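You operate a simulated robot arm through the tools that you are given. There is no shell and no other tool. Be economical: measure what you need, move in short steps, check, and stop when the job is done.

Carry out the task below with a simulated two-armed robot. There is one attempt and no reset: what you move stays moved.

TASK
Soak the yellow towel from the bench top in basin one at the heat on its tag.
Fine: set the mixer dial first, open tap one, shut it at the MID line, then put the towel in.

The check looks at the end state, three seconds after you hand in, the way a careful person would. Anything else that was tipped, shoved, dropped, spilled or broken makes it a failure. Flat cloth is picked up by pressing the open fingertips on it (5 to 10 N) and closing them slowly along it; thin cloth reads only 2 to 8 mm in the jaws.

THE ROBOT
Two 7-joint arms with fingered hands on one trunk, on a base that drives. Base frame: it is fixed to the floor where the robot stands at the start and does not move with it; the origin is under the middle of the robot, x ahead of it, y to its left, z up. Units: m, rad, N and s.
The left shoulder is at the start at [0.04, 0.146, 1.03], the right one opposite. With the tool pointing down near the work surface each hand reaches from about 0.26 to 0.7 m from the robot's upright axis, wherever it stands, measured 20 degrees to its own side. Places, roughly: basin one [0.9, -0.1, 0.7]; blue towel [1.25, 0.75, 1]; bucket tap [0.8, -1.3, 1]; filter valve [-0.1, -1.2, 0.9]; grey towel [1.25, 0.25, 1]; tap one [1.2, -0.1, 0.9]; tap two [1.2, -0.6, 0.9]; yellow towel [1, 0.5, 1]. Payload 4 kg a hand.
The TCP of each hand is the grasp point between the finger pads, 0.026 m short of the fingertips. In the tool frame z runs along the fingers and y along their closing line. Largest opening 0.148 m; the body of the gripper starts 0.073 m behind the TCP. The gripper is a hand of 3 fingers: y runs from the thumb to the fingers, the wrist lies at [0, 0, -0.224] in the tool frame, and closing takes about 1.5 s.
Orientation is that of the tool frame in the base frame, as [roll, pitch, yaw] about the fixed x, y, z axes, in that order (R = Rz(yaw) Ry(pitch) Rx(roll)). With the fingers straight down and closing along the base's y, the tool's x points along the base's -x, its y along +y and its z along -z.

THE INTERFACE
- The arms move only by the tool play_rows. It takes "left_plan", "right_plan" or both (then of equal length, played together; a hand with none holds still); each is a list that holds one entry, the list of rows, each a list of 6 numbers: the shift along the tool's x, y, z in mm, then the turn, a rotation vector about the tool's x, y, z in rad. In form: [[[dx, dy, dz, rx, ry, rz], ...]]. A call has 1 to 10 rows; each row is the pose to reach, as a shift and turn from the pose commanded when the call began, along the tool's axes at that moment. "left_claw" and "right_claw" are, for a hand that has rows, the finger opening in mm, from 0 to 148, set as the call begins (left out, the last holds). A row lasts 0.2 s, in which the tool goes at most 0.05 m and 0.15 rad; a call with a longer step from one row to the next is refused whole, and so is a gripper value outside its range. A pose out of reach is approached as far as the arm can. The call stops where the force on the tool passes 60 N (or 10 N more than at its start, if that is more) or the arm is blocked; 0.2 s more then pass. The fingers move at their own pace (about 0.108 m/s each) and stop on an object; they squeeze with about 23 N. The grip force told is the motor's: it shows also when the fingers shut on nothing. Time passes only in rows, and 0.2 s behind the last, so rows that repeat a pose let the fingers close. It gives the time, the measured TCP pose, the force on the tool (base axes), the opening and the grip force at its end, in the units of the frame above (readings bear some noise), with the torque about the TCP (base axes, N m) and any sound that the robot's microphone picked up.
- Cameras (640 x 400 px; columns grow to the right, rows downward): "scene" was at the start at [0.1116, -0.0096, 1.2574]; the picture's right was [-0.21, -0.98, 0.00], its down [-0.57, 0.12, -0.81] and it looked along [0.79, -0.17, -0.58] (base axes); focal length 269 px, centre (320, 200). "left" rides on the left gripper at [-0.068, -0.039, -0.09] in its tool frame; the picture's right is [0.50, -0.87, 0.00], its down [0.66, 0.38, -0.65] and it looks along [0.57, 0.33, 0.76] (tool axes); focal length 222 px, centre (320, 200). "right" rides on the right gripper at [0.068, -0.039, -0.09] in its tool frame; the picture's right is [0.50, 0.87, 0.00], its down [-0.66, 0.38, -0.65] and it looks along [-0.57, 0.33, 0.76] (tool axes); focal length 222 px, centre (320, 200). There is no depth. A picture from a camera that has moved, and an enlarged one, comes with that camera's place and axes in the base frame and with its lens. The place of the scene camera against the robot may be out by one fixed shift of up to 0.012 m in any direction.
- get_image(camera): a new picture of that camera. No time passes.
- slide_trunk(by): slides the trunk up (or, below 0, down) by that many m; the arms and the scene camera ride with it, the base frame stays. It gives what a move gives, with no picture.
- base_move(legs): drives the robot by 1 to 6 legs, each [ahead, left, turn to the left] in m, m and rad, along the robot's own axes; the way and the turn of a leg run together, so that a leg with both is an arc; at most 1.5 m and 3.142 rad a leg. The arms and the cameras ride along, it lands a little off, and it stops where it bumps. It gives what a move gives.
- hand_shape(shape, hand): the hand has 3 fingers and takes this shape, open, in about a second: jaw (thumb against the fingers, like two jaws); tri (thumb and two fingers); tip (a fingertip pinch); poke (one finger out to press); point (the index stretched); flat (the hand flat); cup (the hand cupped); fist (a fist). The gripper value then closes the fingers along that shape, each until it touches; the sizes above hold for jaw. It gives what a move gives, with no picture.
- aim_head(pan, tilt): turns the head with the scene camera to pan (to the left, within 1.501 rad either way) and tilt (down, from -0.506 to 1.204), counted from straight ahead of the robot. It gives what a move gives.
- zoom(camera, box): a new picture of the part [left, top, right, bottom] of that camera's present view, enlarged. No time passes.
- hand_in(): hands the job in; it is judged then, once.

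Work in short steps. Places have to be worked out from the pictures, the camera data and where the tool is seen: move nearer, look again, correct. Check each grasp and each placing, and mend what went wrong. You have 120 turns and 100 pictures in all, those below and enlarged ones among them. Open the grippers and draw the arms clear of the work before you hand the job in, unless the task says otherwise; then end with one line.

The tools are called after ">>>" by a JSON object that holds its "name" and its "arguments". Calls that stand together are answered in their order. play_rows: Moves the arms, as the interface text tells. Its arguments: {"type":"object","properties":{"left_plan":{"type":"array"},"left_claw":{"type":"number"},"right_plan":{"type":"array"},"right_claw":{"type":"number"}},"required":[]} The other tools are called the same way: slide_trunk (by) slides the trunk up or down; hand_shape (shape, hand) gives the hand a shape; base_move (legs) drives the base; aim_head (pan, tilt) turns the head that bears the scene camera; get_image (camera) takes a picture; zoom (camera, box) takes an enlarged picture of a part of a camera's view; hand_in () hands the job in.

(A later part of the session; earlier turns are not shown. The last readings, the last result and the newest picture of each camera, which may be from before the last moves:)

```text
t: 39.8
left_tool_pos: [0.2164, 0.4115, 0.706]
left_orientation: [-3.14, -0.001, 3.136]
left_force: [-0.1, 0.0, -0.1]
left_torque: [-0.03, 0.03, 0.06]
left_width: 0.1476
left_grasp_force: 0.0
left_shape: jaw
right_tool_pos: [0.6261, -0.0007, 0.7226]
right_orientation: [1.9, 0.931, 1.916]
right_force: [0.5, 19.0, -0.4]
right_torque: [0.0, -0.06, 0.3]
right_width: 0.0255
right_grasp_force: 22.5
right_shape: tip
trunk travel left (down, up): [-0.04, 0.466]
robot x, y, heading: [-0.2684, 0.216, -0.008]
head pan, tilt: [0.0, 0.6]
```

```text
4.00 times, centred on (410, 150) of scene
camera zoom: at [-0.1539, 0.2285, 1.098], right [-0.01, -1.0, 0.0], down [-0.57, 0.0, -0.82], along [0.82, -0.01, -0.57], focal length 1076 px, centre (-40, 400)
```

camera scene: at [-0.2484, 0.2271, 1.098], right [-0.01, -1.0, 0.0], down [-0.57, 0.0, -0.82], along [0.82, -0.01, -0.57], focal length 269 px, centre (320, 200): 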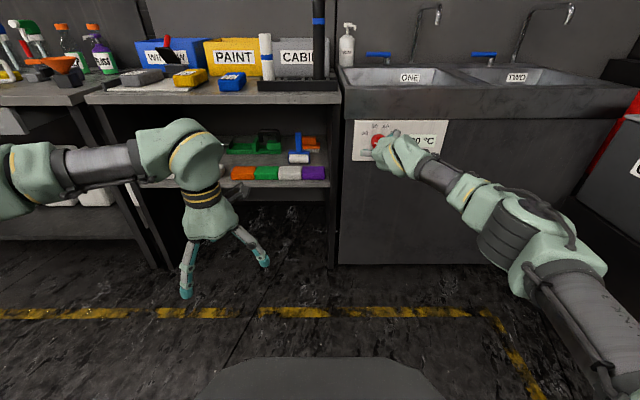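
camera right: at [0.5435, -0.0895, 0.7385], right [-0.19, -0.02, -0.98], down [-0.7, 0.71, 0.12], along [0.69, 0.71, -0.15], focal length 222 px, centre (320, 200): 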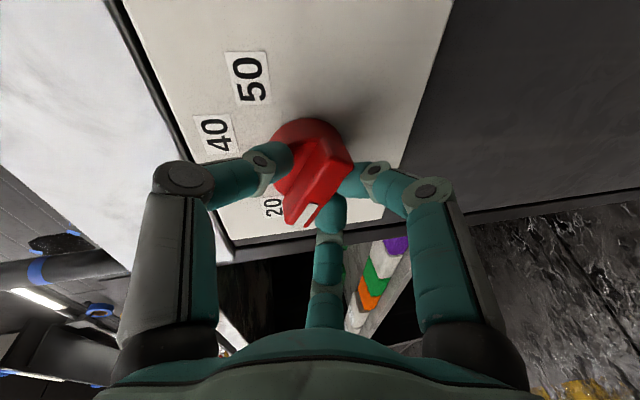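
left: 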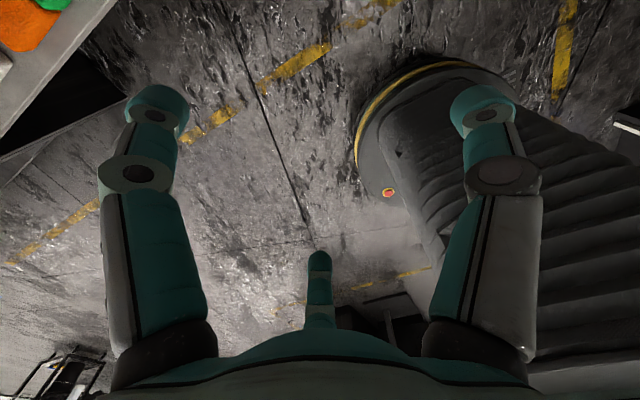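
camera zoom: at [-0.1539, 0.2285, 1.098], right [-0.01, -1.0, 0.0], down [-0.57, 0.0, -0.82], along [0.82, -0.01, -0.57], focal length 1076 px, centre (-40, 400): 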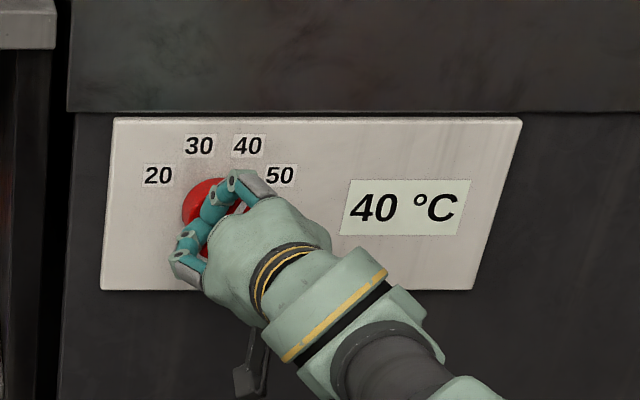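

The display shows 40 °C. I open the fingers in place and drive straight back.

>>> {"name": "play_rows", "arguments": {"right_plan": [[[0, 0, 0, 0, 0, 0], [0, 0, 0, 0, 0, 0], [0, 0, 0, 0, 0, 0], [0, 0, 0, 0, 0, 0]]], "right_claw": 65}}

>>> {"name": "base_move", "arguments": {"legs": [[-0.12, 0, 0]]}}

>>> {"name": "zoom", "arguments": {"camera": "scene", "box": [310, 90, 470, 190]}}

```text
t: 40.8
left_tool_pos: [0.2166, 0.4097, 0.7069]
left_orientation: [-3.141, -0.001, 3.134]
left_force: [-0.4, 0.1, -0.4]
left_torque: [0.02, 0.05, 0.0]
left_width: 0.1477
left_grasp_force: 0.1
left_shape: jaw
right_tool_pos: [0.6258, -0.0057, 0.7213]
right_orientation: [1.9, 0.931, 1.91]
right_force: [-0.4, -0.7, 0.2]
right_torque: [0.01, 0.0, 0.01]
right_width: 0.0648
right_grasp_force: 0.1
right_shape: tip
trunk travel left (down, up): [-0.04, 0.466]
robot x, y, heading: [-0.2681, 0.2201, -0.009]
head pan, tilt: [0.0, 0.6]
```

```text
t: 42.1
left_tool_pos: [0.0973, 0.4116, 0.7068]
left_orientation: [3.141, 0.003, 3.135]
left_force: [-0.3, 0.7, 0.1]
left_torque: [0.03, -0.05, 0.0]
left_width: 0.1481
left_grasp_force: 0.1
left_shape: jaw
right_tool_pos: [0.5066, -0.0029, 0.7227]
right_orientation: [1.898, 0.93, 1.912]
right_force: [0.1, -0.2, -0.7]
right_torque: [-0.03, 0.01, 0.03]
right_width: 0.065
right_grasp_force: 0.0
right_shape: tip
trunk travel left (down, up): [-0.04, 0.466]
robot x, y, heading: [-0.3876, 0.2174, -0.013]
head pan, tilt: [0.0, 0.6]
```

```text
4.00 times, centred on (390, 140) of scene
camera zoom: at [-0.2742, 0.2272, 1.0982], right [-0.01, -1.0, 0.0], down [-0.56, 0.0, -0.83], along [0.83, -0.01, -0.56], focal length 1076 px, centre (40, 440)
```

zoom: 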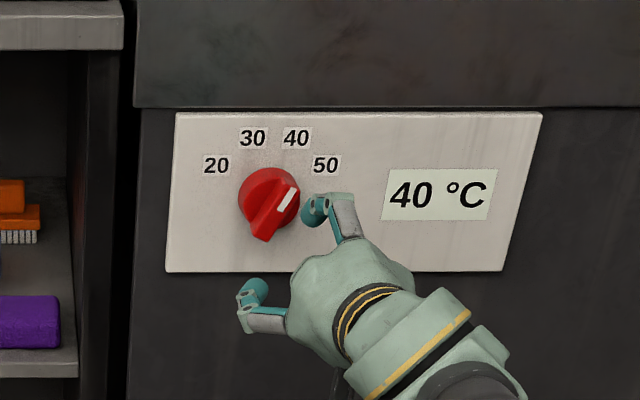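

The dial stays at 40. The tap-one lever works out to run from its stem at about (1.186, -0.10, 0.94) to a free end near y = 0. I raise the trunk and look at the tap from above, and check the base's clearance.

>>> {"name": "slide_trunk", "arguments": {"by": 0.3}}

>>> {"name": "aim_head", "arguments": {"pan": -0.15, "tilt": 0.6}}

>>> {"name": "get_image", "arguments": {"camera": "scene"}}

>>> {"name": "aim_head", "arguments": {"pan": 0, "tilt": 1.2}}

>>> {"name": "get_image", "arguments": {"camera": "scene"}}

```text
t: 45.1
left_tool_pos: [0.0965, 0.4118, 1.0071]
left_orientation: [-3.141, -0.002, 3.134]
left_force: [-0.2, 0.8, -0.3]
left_torque: [-0.02, 0.0, 0.0]
left_width: 0.1479
left_grasp_force: 0.2
left_shape: jaw
right_tool_pos: [0.5077, -0.0033, 1.0212]
right_orientation: [1.902, 0.93, 1.914]
right_force: [-0.4, 0.4, 0.5]
right_torque: [-0.01, 0.02, -0.01]
right_width: 0.0651
right_grasp_force: 0.0
right_shape: tip
trunk travel left (down, up): [-0.34, 0.166]
robot x, y, heading: [-0.3853, 0.2193, -0.01]
head pan, tilt: [0.0, 0.6]
```

```text
t: 45.8
left_tool_pos: [0.0981, 0.412, 1.0074]
left_orientation: [-3.141, 0.001, 3.134]
left_force: [-0.1, -0.1, 0.6]
left_torque: [0.01, 0.04, 0.01]
left_width: 0.1478
left_grasp_force: 0.0
left_shape: jaw
right_tool_pos: [0.5077, -0.0034, 1.021]
right_orientation: [1.9, 0.932, 1.912]
right_force: [1.2, 0.6, 0.3]
right_torque: [-0.04, 0.0, -0.01]
right_width: 0.0649
right_grasp_force: 0.1
right_shape: tip
trunk travel left (down, up): [-0.34, 0.166]
robot x, y, heading: [-0.3887, 0.2209, -0.008]
head pan, tilt: [-0.15, 0.6]
```

```text
66 pictures are left
camera scene: at [-0.2738, 0.2141, 1.3981], right [-0.16, -0.99, 0.0], down [-0.56, 0.09, -0.82], along [0.81, -0.13, -0.57], focal length 269 px, centre (320, 200)
```

scene: 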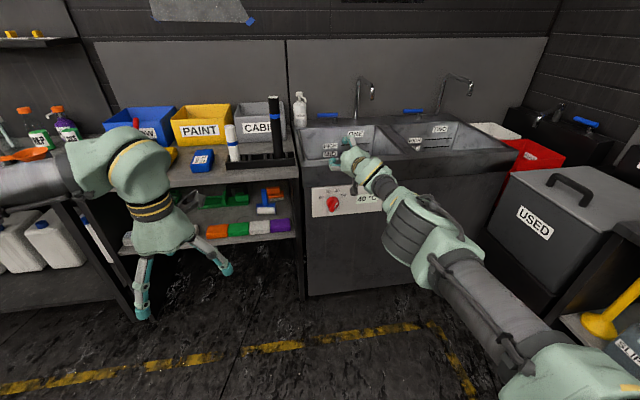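

```text
t: 46.8
left_tool_pos: [0.0977, 0.4114, 1.0072]
left_orientation: [-3.141, 0.0, 3.135]
left_force: [0.7, -0.2, -0.3]
left_torque: [0.0, 0.01, 0.01]
left_width: 0.1479
left_grasp_force: 0.1
left_shape: jaw
right_tool_pos: [0.5077, -0.0044, 1.0201]
right_orientation: [1.901, 0.931, 1.913]
right_force: [-0.6, -0.1, 0.5]
right_torque: [0.0, -0.01, 0.01]
right_width: 0.0646
right_grasp_force: 0.1
right_shape: tip
trunk travel left (down, up): [-0.34, 0.166]
robot x, y, heading: [-0.3867, 0.2179, -0.005]
head pan, tilt: [0.0, 1.201]
```

```text
65 pictures are left
camera scene: at [-0.3052, 0.2274, 1.3536], right [-0.01, -1.0, 0.0], down [-0.93, 0.01, -0.36], along [0.36, 0.0, -0.93], focal length 269 px, centre (320, 200)
```

scene: 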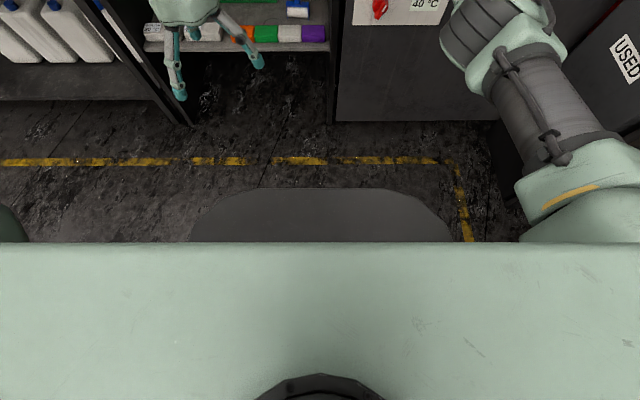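

The base front is about 0.3 m ahead of the axis and the cabinet face is at x ≈ 0.7, so I can drive to x ≈ 0.35. I fold the left hand back, and turn the right hand with closed fingers so it is narrow sideways, to use it as a hook.

>>> {"name": "play_rows", "arguments": {"left_plan": [[[22, 0, 0, 0, 0, 0], [44, 0, 0, 0, 0, 0], [66, 0, 0, 0, 0, 0], [88, 0, 0, 0, 0, 0], [110, 0, 0, 0, 0, 0], [130, 0, 0, 0, 0, 0], [150, 0, 0, 0, 0, 0], [165, 0, 0, 0, 0, 0], [180, 0, 0, 0, 0, 0], [190, 0, 0, 0, 0, 0]]], "right_plan": [[[0, 0, 0, 0, 0, -0.15], [0, 0, 0, 0, 0, -0.3], [0, 0, 0, 0, 0, -0.45], [0, 0, 0, 0, 0, -0.6], [0, 0, 0, 0, 0, -0.75], [0, 0, 0, 0, 0, -0.9], [0, 0, 0, 0, 0, -1.05], [0, 0, 0, 0, 0, -1.2], [0, 0, 0, 0, 0, -1.35], [0, 0, 0, 0, 0, -1.5]]], "right_claw": 0}}

>>> {"name": "aim_head", "arguments": {"pan": -0.15, "tilt": 0.6}}

>>> {"name": "get_image", "arguments": {"camera": "right"}}

```text
t: 49.0
left_tool_pos: [-0.0846, 0.4119, 1.0079]
left_orientation: [3.14, -0.001, 3.136]
left_force: [-0.2, 0.2, -0.2]
left_torque: [0.0, 0.02, -0.04]
left_width: 0.1482
left_grasp_force: 0.1
left_shape: jaw
left hand out of reach, approached as far as the arm can: row 10
right_tool_pos: [0.5077, -0.0035, 1.0216]
right_orientation: [-1.818, 0.667, -1.651]
right_force: [0.5, 0.4, 0.5]
right_torque: [-0.01, 0.02, 0.0]
right_width: 0.0
right_grasp_force: 23.1
right_shape: tip
trunk travel left (down, up): [-0.34, 0.166]
robot x, y, heading: [-0.3866, 0.2197, -0.012]
head pan, tilt: [0.0, 1.201]
```

```text
t: 50.0
left_tool_pos: [-0.0842, 0.4127, 1.008]
left_orientation: [3.141, -0.002, 3.134]
left_force: [0.0, 0.4, -0.3]
left_torque: [0.02, -0.01, -0.01]
left_width: 0.1476
left_grasp_force: 0.0
left_shape: jaw
right_tool_pos: [0.5069, -0.0038, 1.0216]
right_orientation: [-1.819, 0.67, -1.653]
right_force: [0.2, -0.9, -0.5]
right_torque: [-0.02, 0.02, -0.01]
right_width: 0.0
right_grasp_force: 23.4
right_shape: tip
trunk travel left (down, up): [-0.34, 0.166]
robot x, y, heading: [-0.3828, 0.2198, -0.005]
head pan, tilt: [-0.15, 0.6]
```

```text
64 pictures are left
camera right: at [0.4227, -0.0865, 1.027], right [-0.2, 0.15, -0.97], down [-0.67, 0.7, 0.25], along [0.71, 0.7, -0.04], focal length 222 px, centre (320, 200)
```

right: 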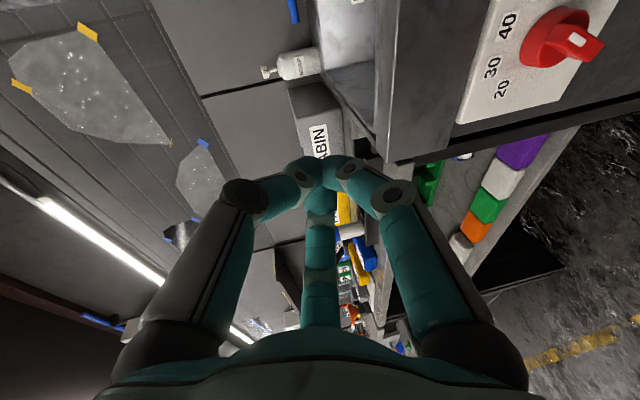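

The closed hand is a wide blob. I try the "point" shape, which should give a slimmer hook.

>>> {"name": "hand_shape", "arguments": {"shape": "point", "hand": "right"}}

>>> {"name": "get_image", "arguments": {"camera": "right"}}

>>> {"name": "get_image", "arguments": {"camera": "scene"}}

```text
t: 50.9
left_tool_pos: [-0.085, 0.4122, 1.0074]
left_orientation: [-3.139, -0.001, 3.134]
left_force: [-0.9, 0.2, -0.4]
left_torque: [-0.04, 0.01, 0.0]
left_width: 0.1478
left_grasp_force: 0.1
left_shape: jaw
right_tool_pos: [0.5076, -0.0031, 1.0215]
right_orientation: [-1.822, 0.671, -1.653]
right_force: [0.6, -0.2, -0.4]
right_torque: [0.02, -0.05, -0.02]
right_width: 0.0
right_grasp_force: 0.1
right_shape: point
trunk travel left (down, up): [-0.34, 0.166]
robot x, y, heading: [-0.3881, 0.2202, -0.007]
head pan, tilt: [-0.15, 0.6]
```

```text
63 pictures are left
camera right: at [0.4227, -0.0864, 1.027], right [-0.2, 0.15, -0.97], down [-0.67, 0.7, 0.25], along [0.71, 0.7, -0.04], focal length 222 px, centre (320, 200)
```

right: 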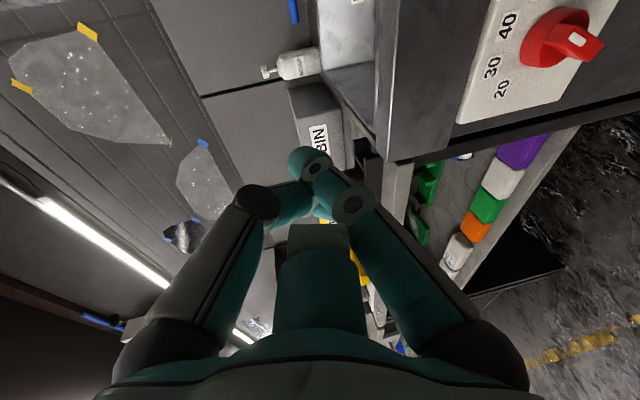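

```text
62 pictures are left
camera scene: at [-0.2739, 0.214, 1.3981], right [-0.16, -0.99, 0.0], down [-0.56, 0.09, -0.82], along [0.81, -0.13, -0.57], focal length 269 px, centre (320, 200)
```

scene: 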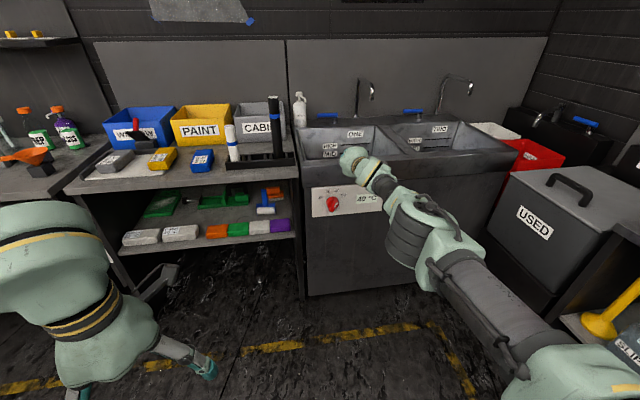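

The index tip sits on the tool axis. I tilt the hand to about 35° down and shift it a little right, which gives the elbow clearance from the spout when I drive in.

>>> {"name": "play_rows", "arguments": {"right_plan": [[[9, -13, -2, -0.109, 0.087, 0.01], [18, -26, -4, -0.219, 0.173, 0.02], [35, -52, -8, -0.328, 0.26, 0.031], [35, -52, -8, -0.328, 0.26, 0.031]]]}}

>>> {"name": "base_move", "arguments": {"legs": [[0, 0.06, 0], [0.4, 0, 0]]}}

>>> {"name": "get_image", "arguments": {"camera": "scene"}}

```text
t: 51.9
left_tool_pos: [-0.0836, 0.4125, 1.0083]
left_orientation: [3.14, -0.003, 3.133]
left_force: [0.5, -0.7, -0.5]
left_torque: [-0.02, -0.03, -0.01]
left_width: 0.1477
left_grasp_force: 0.0
left_shape: jaw
right_tool_pos: [0.4752, -0.059, 1.0426]
right_orientation: [-2.326, 0.571, -1.95]
right_force: [-0.5, 0.7, -0.9]
right_torque: [-0.04, 0.02, -0.01]
right_width: 0.0003
right_grasp_force: 0.1
right_shape: point
right hand out of reach, approached as far as the arm can: row 1, 2, 3, 4
trunk travel left (down, up): [-0.34, 0.166]
robot x, y, heading: [-0.3872, 0.2222, -0.008]
head pan, tilt: [-0.15, 0.6]
```

```text
t: 54.9
left_tool_pos: [0.3142, 0.4718, 1.008]
left_orientation: [3.141, -0.002, 3.133]
left_force: [-0.2, 0.3, -0.7]
left_torque: [-0.02, 0.0, 0.0]
left_width: 0.1481
left_grasp_force: 0.1
left_shape: jaw
right_tool_pos: [0.872, -0.0011, 1.0431]
right_orientation: [-2.324, 0.572, -1.952]
right_force: [0.2, 0.0, -0.7]
right_torque: [0.0, 0.02, 0.02]
right_width: 0.0
right_grasp_force: 0.0
right_shape: point
trunk travel left (down, up): [-0.34, 0.166]
robot x, y, heading: [0.0098, 0.2775, -0.006]
head pan, tilt: [-0.15, 0.6]
```

```text
61 pictures are left
camera scene: at [0.1252, 0.2728, 1.3982], right [-0.16, -0.99, 0.0], down [-0.56, 0.09, -0.83], along [0.82, -0.13, -0.56], focal length 269 px, centre (320, 200)
```

scene: 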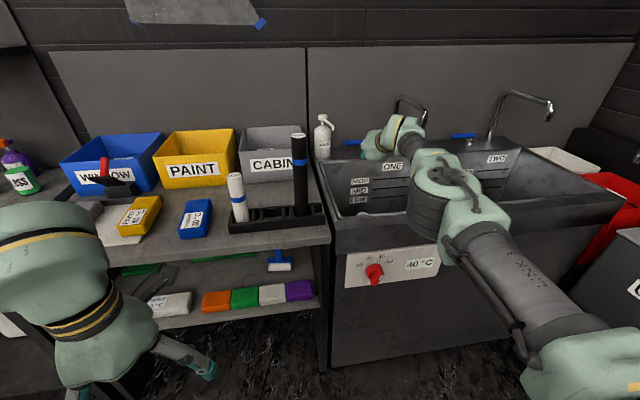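

With the right arm the elbow would pass within a few cm of the spout. The left arm's elbow bulges the other way, so I switch: I retract the right arm, back off and shift right.

>>> {"name": "play_rows", "arguments": {"right_plan": [[[14, 12, -35, 0, 0, 0], [28, 25, -71, 0, 0, 0], [43, 38, -107, 0, 0, 0], [58, 50, -143, 0, 0, 0], [72, 63, -179, 0, 0, 0], [87, 76, -215, 0, 0, 0], [101, 89, -251, 0, 0, 0], [116, 101, -287, 0, 0, 0], [130, 114, -323, 0, 0, 0], [145, 127, -359, 0, 0, 0]]]}}

>>> {"name": "base_move", "arguments": {"legs": [[-0.15, 0, 0], [0, -0.55, 0]]}}

>>> {"name": "play_rows", "arguments": {"left_plan": [[[-40, 0, 0, 0, -0.12, 0], [-80, 0, 0, 0, -0.24, 0], [-120, 0, 0, 0, -0.36, 0], [-160, 0, 0, 0, -0.48, 0], [-200, 0, 0, 0, -0.6, 0], [-240, 0, 0, 0, -0.72, 0], [-280, 0, 0, 0, -0.82, 0], [-320, 0, 0, 0, -0.92, 0], [-360, 0, 0, 0, -0.96, 0], [-400, 0, 0, 0, -0.96, 0]]], "left_claw": 60}}

>>> {"name": "get_image", "arguments": {"camera": "scene"}}

```text
t: 57.1
left_tool_pos: [0.3137, 0.4695, 1.009]
left_orientation: [-3.141, 0.0, 3.135]
left_force: [0.6, 0.0, 0.4]
left_torque: [-0.03, 0.02, 0.0]
left_width: 0.1481
left_grasp_force: 0.0
left_shape: jaw
right_tool_pos: [0.4717, -0.063, 1.0908]
right_orientation: [-2.321, 0.572, -1.948]
right_force: [0.6, 0.7, 1.0]
right_torque: [-0.03, 0.02, 0.02]
right_width: 0.0
right_grasp_force: 0.0
right_shape: point
right hand out of reach, approached as far as the arm can: row 1
trunk travel left (down, up): [-0.34, 0.166]
robot x, y, heading: [0.0161, 0.28, -0.007]
head pan, tilt: [-0.15, 0.6]
```

```text
t: 61.3
left_tool_pos: [0.1613, -0.0757, 1.0083]
left_orientation: [3.14, -0.002, 3.138]
left_force: [-1.1, -0.4, -0.6]
left_torque: [0.01, 0.02, -0.01]
left_width: 0.1478
left_grasp_force: 0.0
left_shape: jaw
right_tool_pos: [0.3217, -0.6093, 1.0909]
right_orientation: [-2.323, 0.573, -1.947]
right_force: [0.0, -0.1, 0.5]
right_torque: [0.03, 0.0, -0.01]
right_width: 0.0
right_grasp_force: 0.1
right_shape: point
trunk travel left (down, up): [-0.34, 0.166]
robot x, y, heading: [-0.143, -0.2672, -0.004]
head pan, tilt: [-0.15, 0.6]
```

```text
t: 63.5
left_tool_pos: [0.5631, -0.0777, 1.0078]
left_orientation: [3.141, 0.959, 3.137]
left_force: [0.2, 0.3, -0.5]
left_torque: [0.01, 0.0, 0.02]
left_width: 0.0602
left_grasp_force: 0.1
left_shape: jaw
right_tool_pos: [0.3227, -0.6101, 1.0896]
right_orientation: [-2.324, 0.573, -1.948]
right_force: [-0.2, -0.5, -0.8]
right_torque: [0.0, 0.06, 0.01]
right_width: 0.0
right_grasp_force: 0.0
right_shape: point
trunk travel left (down, up): [-0.34, 0.166]
robot x, y, heading: [-0.1431, -0.2687, -0.003]
head pan, tilt: [-0.15, 0.6]
```

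```text
60 pictures are left
camera scene: at [-0.0269, -0.2753, 1.398], right [-0.15, -0.99, 0.0], down [-0.56, 0.09, -0.82], along [0.81, -0.13, -0.57], focal length 269 px, centre (320, 200)
```

scene: 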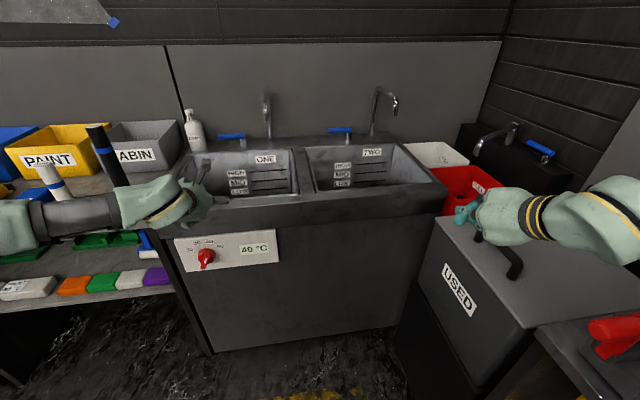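

The left arm has pitched fine. I extend it further so the elbow comes in, roll the hand and give it the point shape.

>>> {"name": "play_rows", "arguments": {"left_plan": [[[-11, 3, 11, 0, 0, 0.11], [-22, 6, 21, 0, 0, 0.22], [-33, 9, 32, 0, 0, 0.33], [-44, 12, 42, 0, 0, 0.44], [-55, 15, 53, 0, 0, 0.55], [-66, 18, 64, 0, 0, 0.66], [-77, 21, 74, 0, 0, 0.77], [-88, 24, 85, 0, 0, 0.88], [-99, 27, 95, 0, 0, 0.99], [-111, 30, 106, 0, 0, 1.05]]]}}

>>> {"name": "hand_shape", "arguments": {"shape": "point", "hand": "left"}}

>>> {"name": "get_image", "arguments": {"camera": "scene"}}

>>> {"name": "get_image", "arguments": {"camera": "left"}}

```text
t: 65.7
left_tool_pos: [0.7124, -0.0477, 1.0384]
left_orientation: [2.251, 0.418, 1.885]
left_force: [-0.5, 0.3, -0.4]
left_torque: [0.01, 0.02, -0.04]
left_width: 0.0602
left_grasp_force: 0.1
left_shape: jaw
right_tool_pos: [0.3214, -0.612, 1.0899]
right_orientation: [-2.325, 0.573, -1.948]
right_force: [0.4, 0.0, -0.4]
right_torque: [0.01, -0.01, -0.01]
right_width: 0.0001
right_grasp_force: 0.1
right_shape: point
trunk travel left (down, up): [-0.34, 0.166]
robot x, y, heading: [-0.1406, -0.2702, -0.004]
head pan, tilt: [-0.15, 0.6]
```

```text
t: 66.6
left_tool_pos: [0.711, -0.0482, 1.0384]
left_orientation: [2.253, 0.419, 1.885]
left_force: [0.8, -0.1, 0.0]
left_torque: [0.0, 0.0, 0.02]
left_width: 0.142
left_grasp_force: 0.0
left_shape: point
right_tool_pos: [0.3213, -0.6111, 1.0913]
right_orientation: [-2.324, 0.575, -1.947]
right_force: [-0.9, 0.3, -0.9]
right_torque: [-0.01, 0.0, 0.01]
right_width: 0.0
right_grasp_force: 0.1
right_shape: point
trunk travel left (down, up): [-0.34, 0.166]
robot x, y, heading: [-0.1426, -0.2698, -0.006]
head pan, tilt: [-0.15, 0.6]
```

```text
59 pictures are left
camera scene: at [-0.0284, -0.2755, 1.3981], right [-0.15, -0.99, 0.0], down [-0.56, 0.09, -0.82], along [0.82, -0.13, -0.57], focal length 269 px, centre (320, 200)
```

scene: 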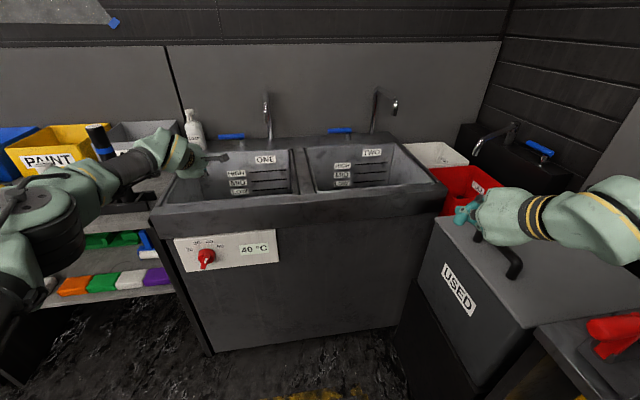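

```text
58 pictures are left
camera left: at [0.6372, -0.1259, 1.0895], right [-0.57, 0.0, -0.82], down [-0.53, 0.76, 0.38], along [0.62, 0.65, -0.43], focal length 222 px, centre (320, 200)
```

left: 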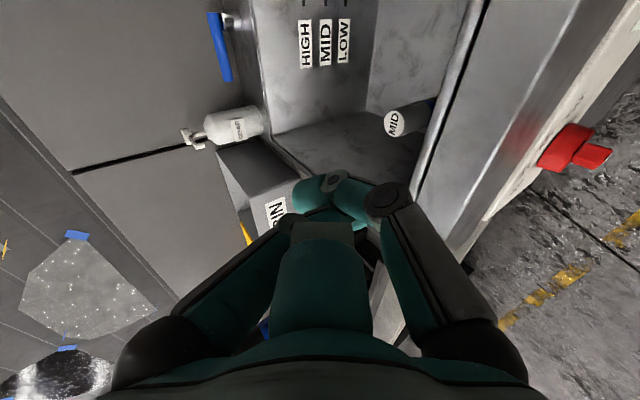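

A "MID" standpipe already stands in the basin. Judging by its apparent size the elbow is near and high, so the way forward is clear. I drive 0.35 m ahead and check.

>>> {"name": "base_move", "arguments": {"legs": [[0.35, 0, 0]]}}

>>> {"name": "get_image", "arguments": {"camera": "scene"}}

>>> {"name": "get_image", "arguments": {"camera": "left"}}

```text
t: 68.9
left_tool_pos: [1.0661, -0.0427, 1.0389]
left_orientation: [2.252, 0.419, 1.891]
left_force: [0.1, -0.4, -0.9]
left_torque: [0.02, -0.02, -0.02]
left_width: 0.1423
left_grasp_force: 0.1
left_shape: point
right_tool_pos: [0.6787, -0.6074, 1.0902]
right_orientation: [-2.322, 0.572, -1.94]
right_force: [-0.6, 0.4, -0.4]
right_torque: [-0.01, 0.02, 0.0]
right_width: 0.0
right_grasp_force: 0.1
right_shape: point
trunk travel left (down, up): [-0.34, 0.166]
robot x, y, heading: [0.2135, -0.2686, 0.005]
head pan, tilt: [-0.15, 0.6]
```

```text
57 pictures are left
camera scene: at [0.3273, -0.275, 1.3982], right [-0.15, -0.99, 0.0], down [-0.56, 0.08, -0.83], along [0.82, -0.12, -0.56], focal length 269 px, centre (320, 200)
```

scene: 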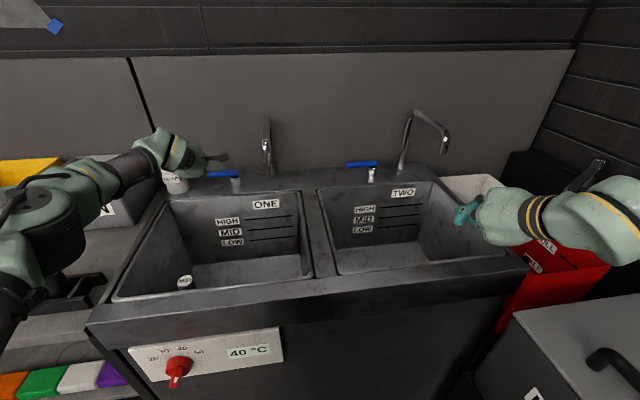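

```text
56 pictures are left
camera left: at [0.9922, -0.1212, 1.0899], right [-0.57, 0.0, -0.82], down [-0.54, 0.76, 0.38], along [0.62, 0.66, -0.43], focal length 222 px, centre (320, 200)
```

left: 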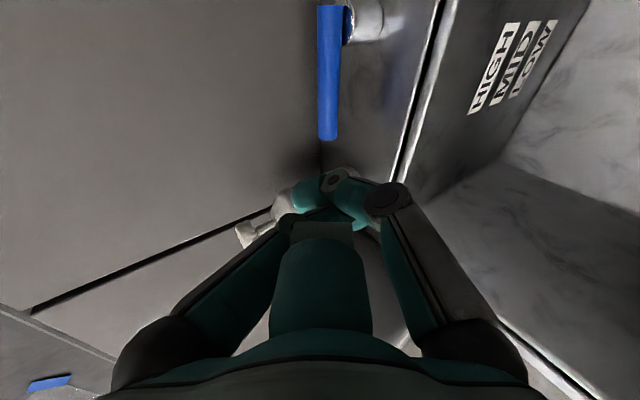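

The lever runs at x ≈ 1.184 from y ≈ -0.12 to -0.006, z ≈ 0.945. I will cage its free end with the bent fingers from above and the thumb below, so I take the tip shape, roll further, lower a little, then drive 0.11 m.

>>> {"name": "hand_shape", "arguments": {"shape": "tip", "hand": "left"}}

>>> {"name": "play_rows", "arguments": {"left_plan": [[[9, -12, -4, 0, 0, 0.1], [18, -24, -8, 0, 0, 0.2], [27, -36, -12, 0, 0, 0.3], [36, -48, -16, 0, 0, 0.4], [43, -58, -19, 0, 0, 0.5], [43, -58, -19, 0, 0, 0.5]]], "left_claw": 60}}

>>> {"name": "base_move", "arguments": {"legs": [[0.11, 0, 0]]}}

>>> {"name": "get_image", "arguments": {"camera": "left"}}

>>> {"name": "get_image", "arguments": {"camera": "scene"}}

```text
t: 69.8
left_tool_pos: [1.0649, -0.043, 1.04]
left_orientation: [2.25, 0.418, 1.891]
left_force: [-1.1, 0.8, 0.2]
left_torque: [-0.02, 0.0, 0.0]
left_width: 0.1478
left_grasp_force: 0.2
left_shape: tip
right_tool_pos: [0.679, -0.6083, 1.0898]
right_orientation: [-2.324, 0.572, -1.94]
right_force: [0.6, -0.9, -0.1]
right_torque: [-0.03, 0.0, 0.01]
right_width: 0.0002
right_grasp_force: 0.1
right_shape: point
trunk travel left (down, up): [-0.34, 0.166]
robot x, y, heading: [0.2134, -0.2718, -0.0]
head pan, tilt: [-0.15, 0.6]
```

```text
t: 71.2
left_tool_pos: [1.0105, -0.0353, 0.99]
left_orientation: [2.182, 0.016, 1.585]
left_force: [0.4, -0.5, -0.2]
left_torque: [-0.01, 0.01, 0.02]
left_width: 0.0602
left_grasp_force: 0.1
left_shape: tip
right_tool_pos: [0.6801, -0.6076, 1.0905]
right_orientation: [-2.325, 0.571, -1.941]
right_force: [0.0, -0.1, 0.5]
right_torque: [0.0, 0.0, 0.0]
right_width: 0.0
right_grasp_force: 0.2
right_shape: point
trunk travel left (down, up): [-0.34, 0.166]
robot x, y, heading: [0.217, -0.2733, 0.003]
head pan, tilt: [-0.15, 0.6]
```

```text
t: 72.4
left_tool_pos: [1.121, -0.0334, 0.9922]
left_orientation: [2.183, 0.016, 1.583]
left_force: [0.1, 0.7, 0.0]
left_torque: [-0.02, 0.01, 0.0]
left_width: 0.0602
left_grasp_force: 0.1
left_shape: tip
right_tool_pos: [0.7916, -0.6079, 1.0905]
right_orientation: [-2.323, 0.573, -1.941]
right_force: [0.2, -0.9, 0.0]
right_torque: [0.01, 0.03, 0.01]
right_width: 0.0002
right_grasp_force: 0.0
right_shape: point
trunk travel left (down, up): [-0.34, 0.166]
robot x, y, heading: [0.3235, -0.2727, 0.007]
head pan, tilt: [-0.15, 0.6]
```

```text
55 pictures are left
camera left: at [1.0263, -0.1029, 1.0122], right [-0.5, 0.48, -0.72], down [-0.33, 0.66, 0.67], along [0.8, 0.57, -0.18], focal length 222 px, centre (320, 200)
```

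left: 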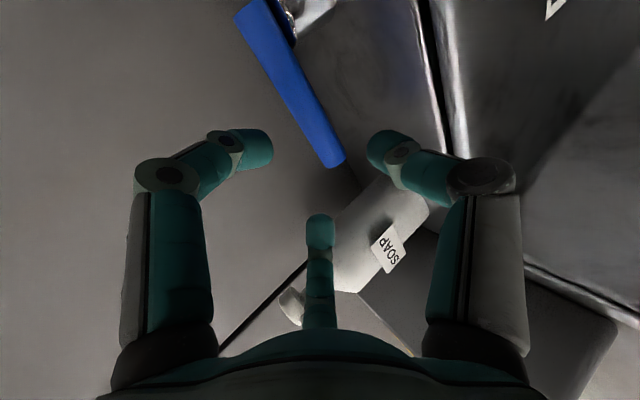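

```text
54 pictures are left
camera scene: at [0.4392, -0.2746, 1.3982], right [-0.15, -0.99, 0.0], down [-0.56, 0.08, -0.83], along [0.82, -0.12, -0.56], focal length 269 px, centre (320, 200)
```

scene: 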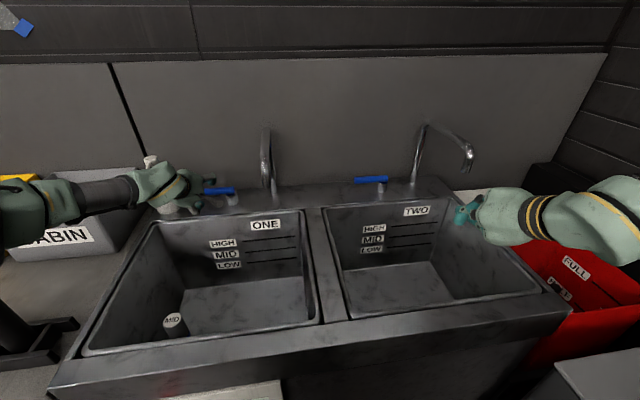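

The view agrees: the lever end is at (1.184, -0.005, 0.945). I advance along the tool axis so the lever lies between thumb (below) and fingers (above/behind).

>>> {"name": "play_rows", "arguments": {"left_plan": [[[-4, 0, 20, 0, 0, 0], [-8, -1, 40, 0, 0, 0], [-12, -1, 55, 0, 0, 0], [-12, -2, 68, 0, 0, 0], [-12, -2, 75, 0, 0, 0]]]}}

>>> {"name": "get_image", "arguments": {"camera": "left"}}

>>> {"name": "zoom", "arguments": {"camera": "scene", "box": [130, 120, 290, 220]}}

```text
t: 73.6
left_tool_pos: [1.1824, -0.046, 0.948]
left_orientation: [2.18, 0.015, 1.584]
left_force: [0.4, -1.2, 1.6]
left_torque: [-0.01, 0.01, -0.02]
left_width: 0.0596
left_grasp_force: 0.0
left_shape: tip
right_tool_pos: [0.7915, -0.6075, 1.0908]
right_orientation: [-2.323, 0.573, -1.941]
right_force: [0.3, 0.0, 0.3]
right_torque: [-0.03, 0.0, 0.0]
right_width: 0.0001
right_grasp_force: 0.1
right_shape: point
trunk travel left (down, up): [-0.34, 0.166]
robot x, y, heading: [0.3302, -0.2698, 0.001]
head pan, tilt: [-0.15, 0.6]
```

```text
53 pictures are left
camera left: at [1.088, -0.1146, 0.9678], right [-0.5, 0.48, -0.72], down [-0.33, 0.66, 0.67], along [0.8, 0.57, -0.18], focal length 222 px, centre (320, 200)
```

left: 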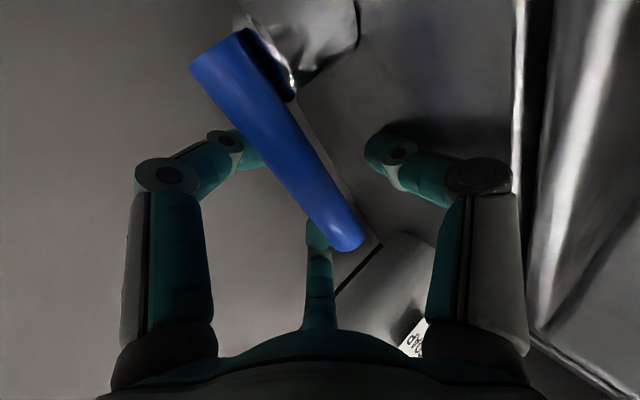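

```text
4.00 times, centred on (210, 170) of scene
camera zoom: at [0.44, -0.2751, 1.3981], right [-0.15, -0.99, 0.0], down [-0.56, 0.08, -0.82], along [0.82, -0.12, -0.57], focal length 1076 px, centre (760, 320)
```

zoom: 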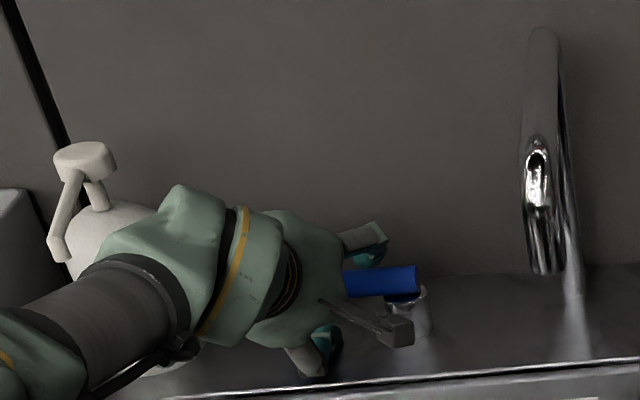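

The lever is caged. I close to 30 mm and pull its end gently towards me along an arc about the stem.

>>> {"name": "play_rows", "arguments": {"left_plan": [[[0, 0, 0, 0, 0, 0], [0, 0, 0, 0, 0, 0], [-1, -6, -8, 0, 0, 0], [-4, -12, -17, 0, 0, 0], [-9, -18, -25, 0, 0, 0], [-14, -23, -33, 0, 0, 0]]], "left_claw": 30}}

>>> {"name": "get_image", "arguments": {"camera": "scene"}}

```text
t: 75.0
left_tool_pos: [1.1422, -0.0599, 0.9485]
left_orientation: [2.183, 0.017, 1.587]
left_force: [2.9, 1.9, 1.4]
left_torque: [-0.06, 0.0, 0.14]
left_width: 0.0298
left_grasp_force: 0.1
left_shape: tip
right_tool_pos: [0.7912, -0.6074, 1.0905]
right_orientation: [-2.321, 0.573, -1.94]
right_force: [-0.2, -0.5, -0.9]
right_torque: [0.01, -0.01, -0.01]
right_width: 0.0002
right_grasp_force: 0.1
right_shape: point
trunk travel left (down, up): [-0.34, 0.166]
robot x, y, heading: [0.3282, -0.2651, 0.001]
head pan, tilt: [-0.15, 0.6]
```

```text
51 pictures are left
camera scene: at [0.44, -0.2741, 1.3981], right [-0.15, -0.99, 0.0], down [-0.56, 0.08, -0.82], along [0.82, -0.12, -0.57], focal length 269 px, centre (320, 200)
```

scene: 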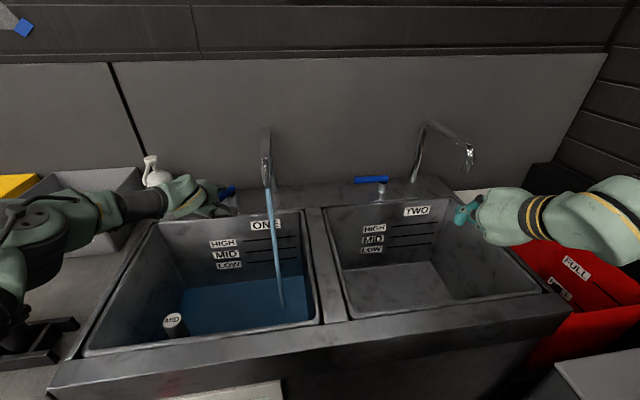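

Water flows and the basin is filling. I hold about 1.2 s and look at the level.

>>> {"name": "play_rows", "arguments": {"left_plan": [[[0, 0, 0, 0, 0, 0], [0, 0, 0, 0, 0, 0], [0, 0, 0, 0, 0, 0], [0, 0, 0, 0, 0, 0], [0, 0, 0, 0, 0, 0]]]}}

>>> {"name": "zoom", "arguments": {"camera": "scene", "box": [80, 190, 336, 350]}}

```text
t: 76.2
left_tool_pos: [1.1422, -0.059, 0.9488]
left_orientation: [2.183, 0.017, 1.586]
left_force: [1.4, 1.0, 2.8]
left_torque: [-0.07, -0.03, 0.1]
left_width: 0.0303
left_grasp_force: 0.1
left_shape: tip
right_tool_pos: [0.7915, -0.6074, 1.0913]
right_orientation: [-2.323, 0.572, -1.942]
right_force: [0.3, -0.6, 0.5]
right_torque: [0.0, 0.0, 0.03]
right_width: 0.0001
right_grasp_force: 0.2
right_shape: point
trunk travel left (down, up): [-0.34, 0.166]
robot x, y, heading: [0.3271, -0.2708, 0.003]
head pan, tilt: [-0.15, 0.6]
```

```text
2.50 times, centred on (208, 270) of scene
camera zoom: at [0.4399, -0.2744, 1.3981], right [-0.15, -0.99, 0.0], down [-0.56, 0.08, -0.82], along [0.82, -0.12, -0.57], focal length 673 px, centre (600, 25)
```

zoom: 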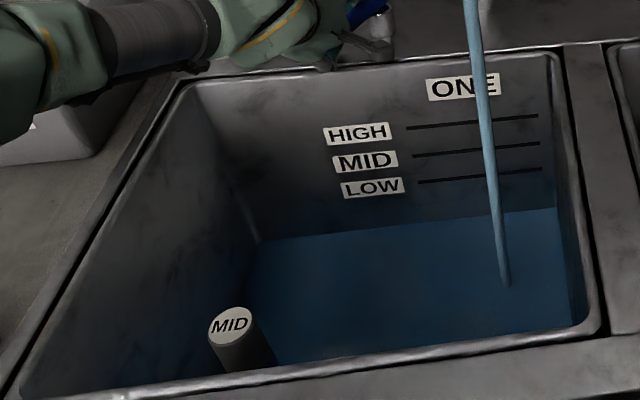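

The water is still well under LOW. I wait 2.2 s more to get the fill rate.

>>> {"name": "play_rows", "arguments": {"left_plan": [[[0, 0, 0, 0, 0, 0], [0, 0, 0, 0, 0, 0], [0, 0, 0, 0, 0, 0], [0, 0, 0, 0, 0, 0], [0, 0, 0, 0, 0, 0], [0, 0, 0, 0, 0, 0], [0, 0, 0, 0, 0, 0], [0, 0, 0, 0, 0, 0], [0, 0, 0, 0, 0, 0], [0, 0, 0, 0, 0, 0]]]}}

>>> {"name": "zoom", "arguments": {"camera": "scene", "box": [80, 190, 336, 350]}}

```text
t: 78.4
left_tool_pos: [1.1426, -0.06, 0.9501]
left_orientation: [2.184, 0.018, 1.586]
left_force: [1.6, 0.9, 2.6]
left_torque: [-0.11, -0.04, 0.06]
left_width: 0.03
left_grasp_force: 0.0
left_shape: tip
right_tool_pos: [0.7915, -0.6084, 1.0912]
right_orientation: [-2.321, 0.571, -1.94]
right_force: [0.7, -0.3, 0.4]
right_torque: [0.0, 0.02, 0.0]
right_width: 0.0
right_grasp_force: 0.1
right_shape: point
trunk travel left (down, up): [-0.34, 0.166]
robot x, y, heading: [0.3211, -0.2719, 0.0]
head pan, tilt: [-0.15, 0.6]
```

```text
2.50 times, centred on (208, 270) of scene
camera zoom: at [0.4398, -0.2745, 1.3982], right [-0.15, -0.99, 0.0], down [-0.56, 0.08, -0.83], along [0.82, -0.12, -0.56], focal length 673 px, centre (600, 25)
```

zoom: 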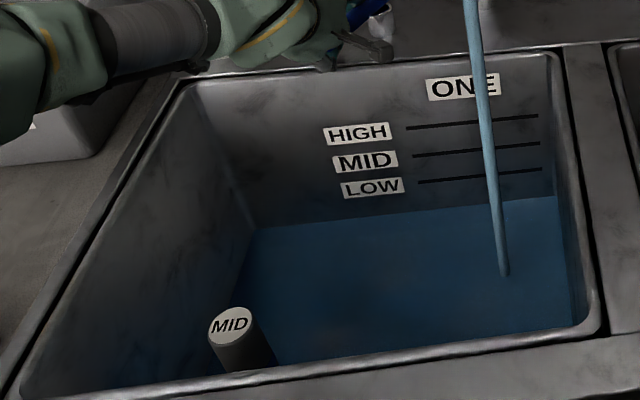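

The waterline rose about 11–12 px in 2.2 s; MID is about 53 px higher, roughly 10 s. I wait 6.6 s and look again.

>>> {"name": "play_rows", "arguments": {"left_plan": [[[0, 0, 0, 0, 0, 0], [0, 0, 0, 0, 0, 0], [0, 0, 0, 0, 0, 0], [0, 0, 0, 0, 0, 0], [0, 0, 0, 0, 0, 0], [0, 0, 0, 0, 0, 0], [0, 0, 0, 0, 0, 0], [0, 0, 0, 0, 0, 0], [0, 0, 0, 0, 0, 0], [0, 0, 0, 0, 0, 0]]]}}

>>> {"name": "play_rows", "arguments": {"left_plan": [[[0, 0, 0, 0, 0, 0], [0, 0, 0, 0, 0, 0], [0, 0, 0, 0, 0, 0], [0, 0, 0, 0, 0, 0], [0, 0, 0, 0, 0, 0], [0, 0, 0, 0, 0, 0], [0, 0, 0, 0, 0, 0], [0, 0, 0, 0, 0, 0], [0, 0, 0, 0, 0, 0], [0, 0, 0, 0, 0, 0]]]}}

>>> {"name": "zoom", "arguments": {"camera": "scene", "box": [80, 190, 336, 350]}}

```text
t: 80.6
left_tool_pos: [1.1419, -0.0595, 0.9489]
left_orientation: [2.184, 0.017, 1.585]
left_force: [0.3, 1.0, 1.8]
left_torque: [-0.05, -0.04, 0.08]
left_width: 0.0303
left_grasp_force: 0.1
left_shape: tip
right_tool_pos: [0.7913, -0.6081, 1.0901]
right_orientation: [-2.322, 0.572, -1.939]
right_force: [0.9, 0.0, -0.5]
right_torque: [0.0, 0.0, 0.02]
right_width: 0.0
right_grasp_force: 0.0
right_shape: point
trunk travel left (down, up): [-0.34, 0.166]
robot x, y, heading: [0.3266, -0.2717, 0.005]
head pan, tilt: [-0.15, 0.6]
```

```text
t: 82.8
left_tool_pos: [1.1432, -0.0599, 0.9487]
left_orientation: [2.184, 0.017, 1.584]
left_force: [0.6, 0.5, 1.3]
left_torque: [-0.06, -0.06, 0.08]
left_width: 0.0303
left_grasp_force: 0.1
left_shape: tip
right_tool_pos: [0.7913, -0.6079, 1.09]
right_orientation: [-2.323, 0.572, -1.939]
right_force: [0.2, 0.1, 0.3]
right_torque: [-0.01, 0.01, 0.02]
right_width: 0.0
right_grasp_force: 0.1
right_shape: point
trunk travel left (down, up): [-0.34, 0.166]
robot x, y, heading: [0.3278, -0.2713, 0.003]
head pan, tilt: [-0.15, 0.6]
```

```text
2.50 times, centred on (208, 270) of scene
camera zoom: at [0.4397, -0.2745, 1.3982], right [-0.15, -0.99, 0.0], down [-0.56, 0.08, -0.83], along [0.82, -0.12, -0.56], focal length 673 px, centre (600, 25)
```

zoom: 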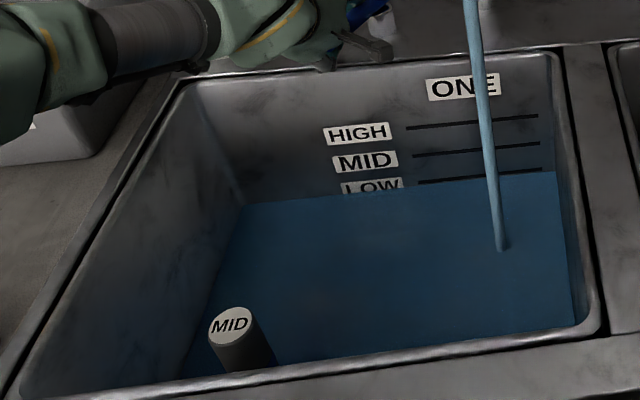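

The water is at the LOW line, rising about 5.7 px/s; MID needs about 5 s more. I wait 3.2 s and check before closing.

>>> {"name": "play_rows", "arguments": {"left_plan": [[[0, 0, 0, 0, 0, 0], [0, 0, 0, 0, 0, 0], [0, 0, 0, 0, 0, 0], [0, 0, 0, 0, 0, 0], [0, 0, 0, 0, 0, 0], [0, 0, 0, 0, 0, 0], [0, 0, 0, 0, 0, 0], [0, 0, 0, 0, 0, 0], [0, 0, 0, 0, 0, 0], [0, 0, 0, 0, 0, 0]]]}}

>>> {"name": "play_rows", "arguments": {"left_plan": [[[0, 0, 0, 0, 0, 0], [0, 0, 0, 0, 0, 0], [0, 0, 0, 0, 0, 0], [0, 0, 0, 0, 0, 0]]]}}

>>> {"name": "zoom", "arguments": {"camera": "scene", "box": [200, 200, 328, 280]}}

```text
t: 85.0
left_tool_pos: [1.1419, -0.0591, 0.9479]
left_orientation: [2.184, 0.018, 1.585]
left_force: [1.1, 0.9, 2.1]
left_torque: [-0.08, 0.0, 0.04]
left_width: 0.0304
left_grasp_force: 0.1
left_shape: tip
right_tool_pos: [0.7907, -0.6083, 1.0908]
right_orientation: [-2.324, 0.572, -1.942]
right_force: [-0.9, -0.1, -0.6]
right_torque: [-0.02, -0.01, -0.01]
right_width: 0.0
right_grasp_force: 0.0
right_shape: point
trunk travel left (down, up): [-0.34, 0.166]
robot x, y, heading: [0.3275, -0.2721, 0.002]
head pan, tilt: [-0.15, 0.6]
```

```text
t: 86.0
left_tool_pos: [1.1419, -0.0595, 0.9489]
left_orientation: [2.183, 0.017, 1.584]
left_force: [0.2, 0.9, 0.7]
left_torque: [-0.07, -0.04, 0.06]
left_width: 0.0304
left_grasp_force: 0.0
left_shape: tip
right_tool_pos: [0.7927, -0.608, 1.0905]
right_orientation: [-2.323, 0.573, -1.942]
right_force: [-0.1, -0.1, -0.1]
right_torque: [-0.02, -0.01, -0.04]
right_width: 0.0001
right_grasp_force: 0.1
right_shape: point
trunk travel left (down, up): [-0.34, 0.166]
robot x, y, heading: [0.3252, -0.2697, 0.004]
head pan, tilt: [-0.15, 0.6]
```

```text
5.00 times, centred on (264, 240) of scene
camera zoom: at [0.4397, -0.2745, 1.3982], right [-0.15, -0.99, 0.0], down [-0.56, 0.08, -0.83], along [0.82, -0.12, -0.56], focal length 1345 px, centre (600, 0)
```

zoom: 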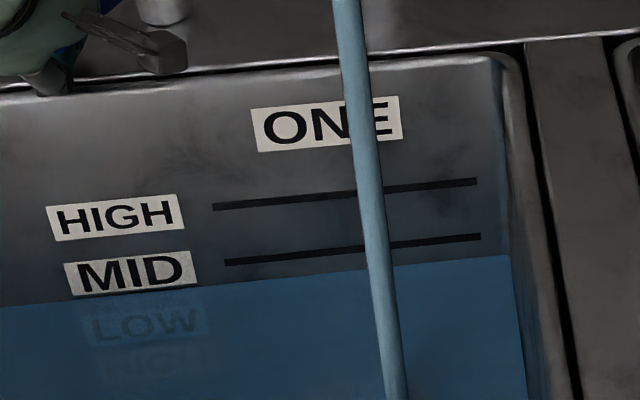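

The level is about 1.7 s of full flow below MID. I hold 0.8 s and then swing the lever back to closed in the same call.

>>> {"name": "play_rows", "arguments": {"left_plan": [[[0, 0, 0, 0, 0, 0], [0, 0, 0, 0, 0, 0], [0, 0, 0, 0, 0, 0], [0, 0, 0, 0, 0, 0], [5, 9, 13, 0, 0, 0], [9, 15, 22, 0, 0, 0], [12, 20, 29, 0, 0, 0], [14, 26, 37, 0, 0, 0], [14, 30, 43, 0, 0, 0], [14, 30, 43, 0, 0, 0]]]}}

>>> {"name": "get_image", "arguments": {"camera": "scene"}}

>>> {"name": "zoom", "arguments": {"camera": "scene", "box": [200, 200, 328, 280]}}

```text
t: 88.2
left_tool_pos: [1.1886, -0.0527, 0.9529]
left_orientation: [2.184, 0.018, 1.584]
left_force: [-0.8, 0.0, -0.5]
left_torque: [0.02, -0.03, 0.01]
left_width: 0.0307
left_grasp_force: 0.1
left_shape: tip
left hand out of reach, approached as far as the arm can: row 8, 9, 10
right_tool_pos: [0.7912, -0.6083, 1.091]
right_orientation: [-2.325, 0.573, -1.94]
right_force: [-0.2, 0.3, -0.5]
right_torque: [0.0, -0.01, 0.01]
right_width: 0.0
right_grasp_force: 0.0
right_shape: point
trunk travel left (down, up): [-0.34, 0.166]
robot x, y, heading: [0.324, -0.2671, 0.007]
head pan, tilt: [-0.15, 0.6]
```

```text
46 pictures are left
camera scene: at [0.4401, -0.2754, 1.3981], right [-0.15, -0.99, 0.0], down [-0.56, 0.08, -0.82], along [0.82, -0.12, -0.57], focal length 269 px, centre (320, 200)
```

scene: 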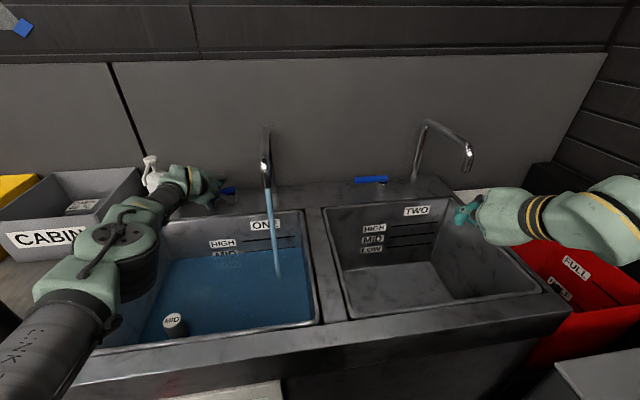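

```text
5.00 times, centred on (264, 240) of scene
camera zoom: at [0.4401, -0.2754, 1.3981], right [-0.15, -0.99, 0.0], down [-0.56, 0.08, -0.82], along [0.82, -0.12, -0.57], focal length 1345 px, centre (600, 0)
```

zoom: 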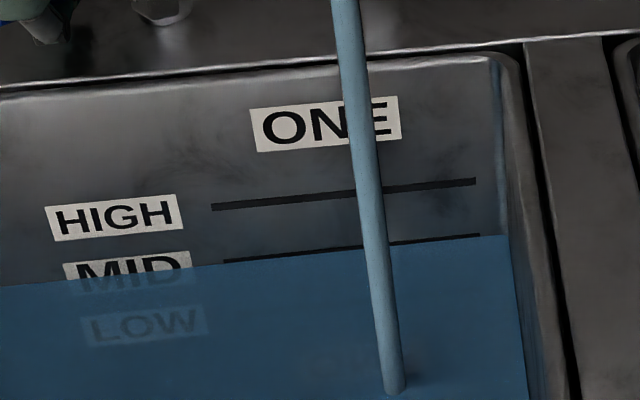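

The level is at MID but water still runs, because the slack left the lever partly open. I clamp the fingers now: the TCP is at the closed line, so the thumb pushes the lever home.

>>> {"name": "play_rows", "arguments": {"left_plan": [[[0, 0, 0, 0, 0, 0], [0, 0, 0, 0, 0, 0], [0, 0, 0, 0, 0, 0]]], "left_claw": 0}}

>>> {"name": "get_image", "arguments": {"camera": "scene"}}

>>> {"name": "get_image", "arguments": {"camera": "left"}}

```text
t: 89.0
left_tool_pos: [1.1891, -0.0514, 0.9513]
left_orientation: [2.185, 0.017, 1.585]
left_force: [-0.9, 1.7, -4.6]
left_torque: [0.03, -0.19, -0.01]
left_width: 0.0047
left_grasp_force: 23.1
left_shape: tip
right_tool_pos: [0.7922, -0.607, 1.091]
right_orientation: [-2.327, 0.57, -1.942]
right_force: [-0.1, 1.0, 0.2]
right_torque: [-0.01, -0.02, -0.02]
right_width: 0.0
right_grasp_force: 0.0
right_shape: point
trunk travel left (down, up): [-0.34, 0.166]
robot x, y, heading: [0.3273, -0.2695, 0.002]
head pan, tilt: [-0.15, 0.6]
```

```text
44 pictures are left
camera scene: at [0.4406, -0.2742, 1.3981], right [-0.15, -0.99, 0.0], down [-0.56, 0.08, -0.82], along [0.82, -0.12, -0.57], focal length 269 px, centre (320, 200)
```

scene: 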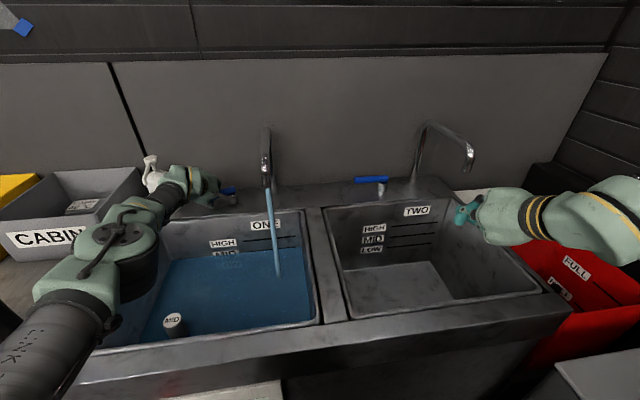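

```text
43 pictures are left
camera left: at [1.0942, -0.1198, 0.9721], right [-0.51, 0.48, -0.72], down [-0.33, 0.66, 0.67], along [0.8, 0.58, -0.18], focal length 222 px, centre (320, 200)
```

left: 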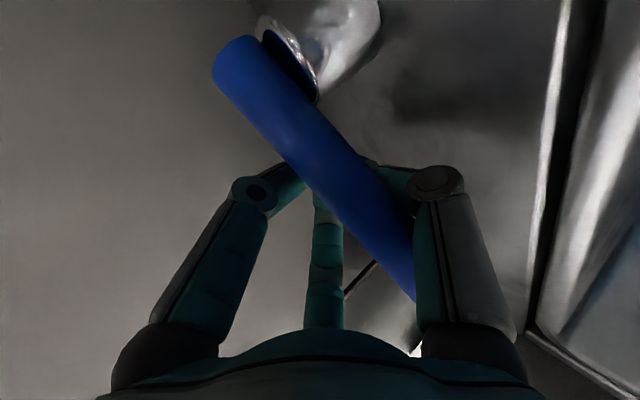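

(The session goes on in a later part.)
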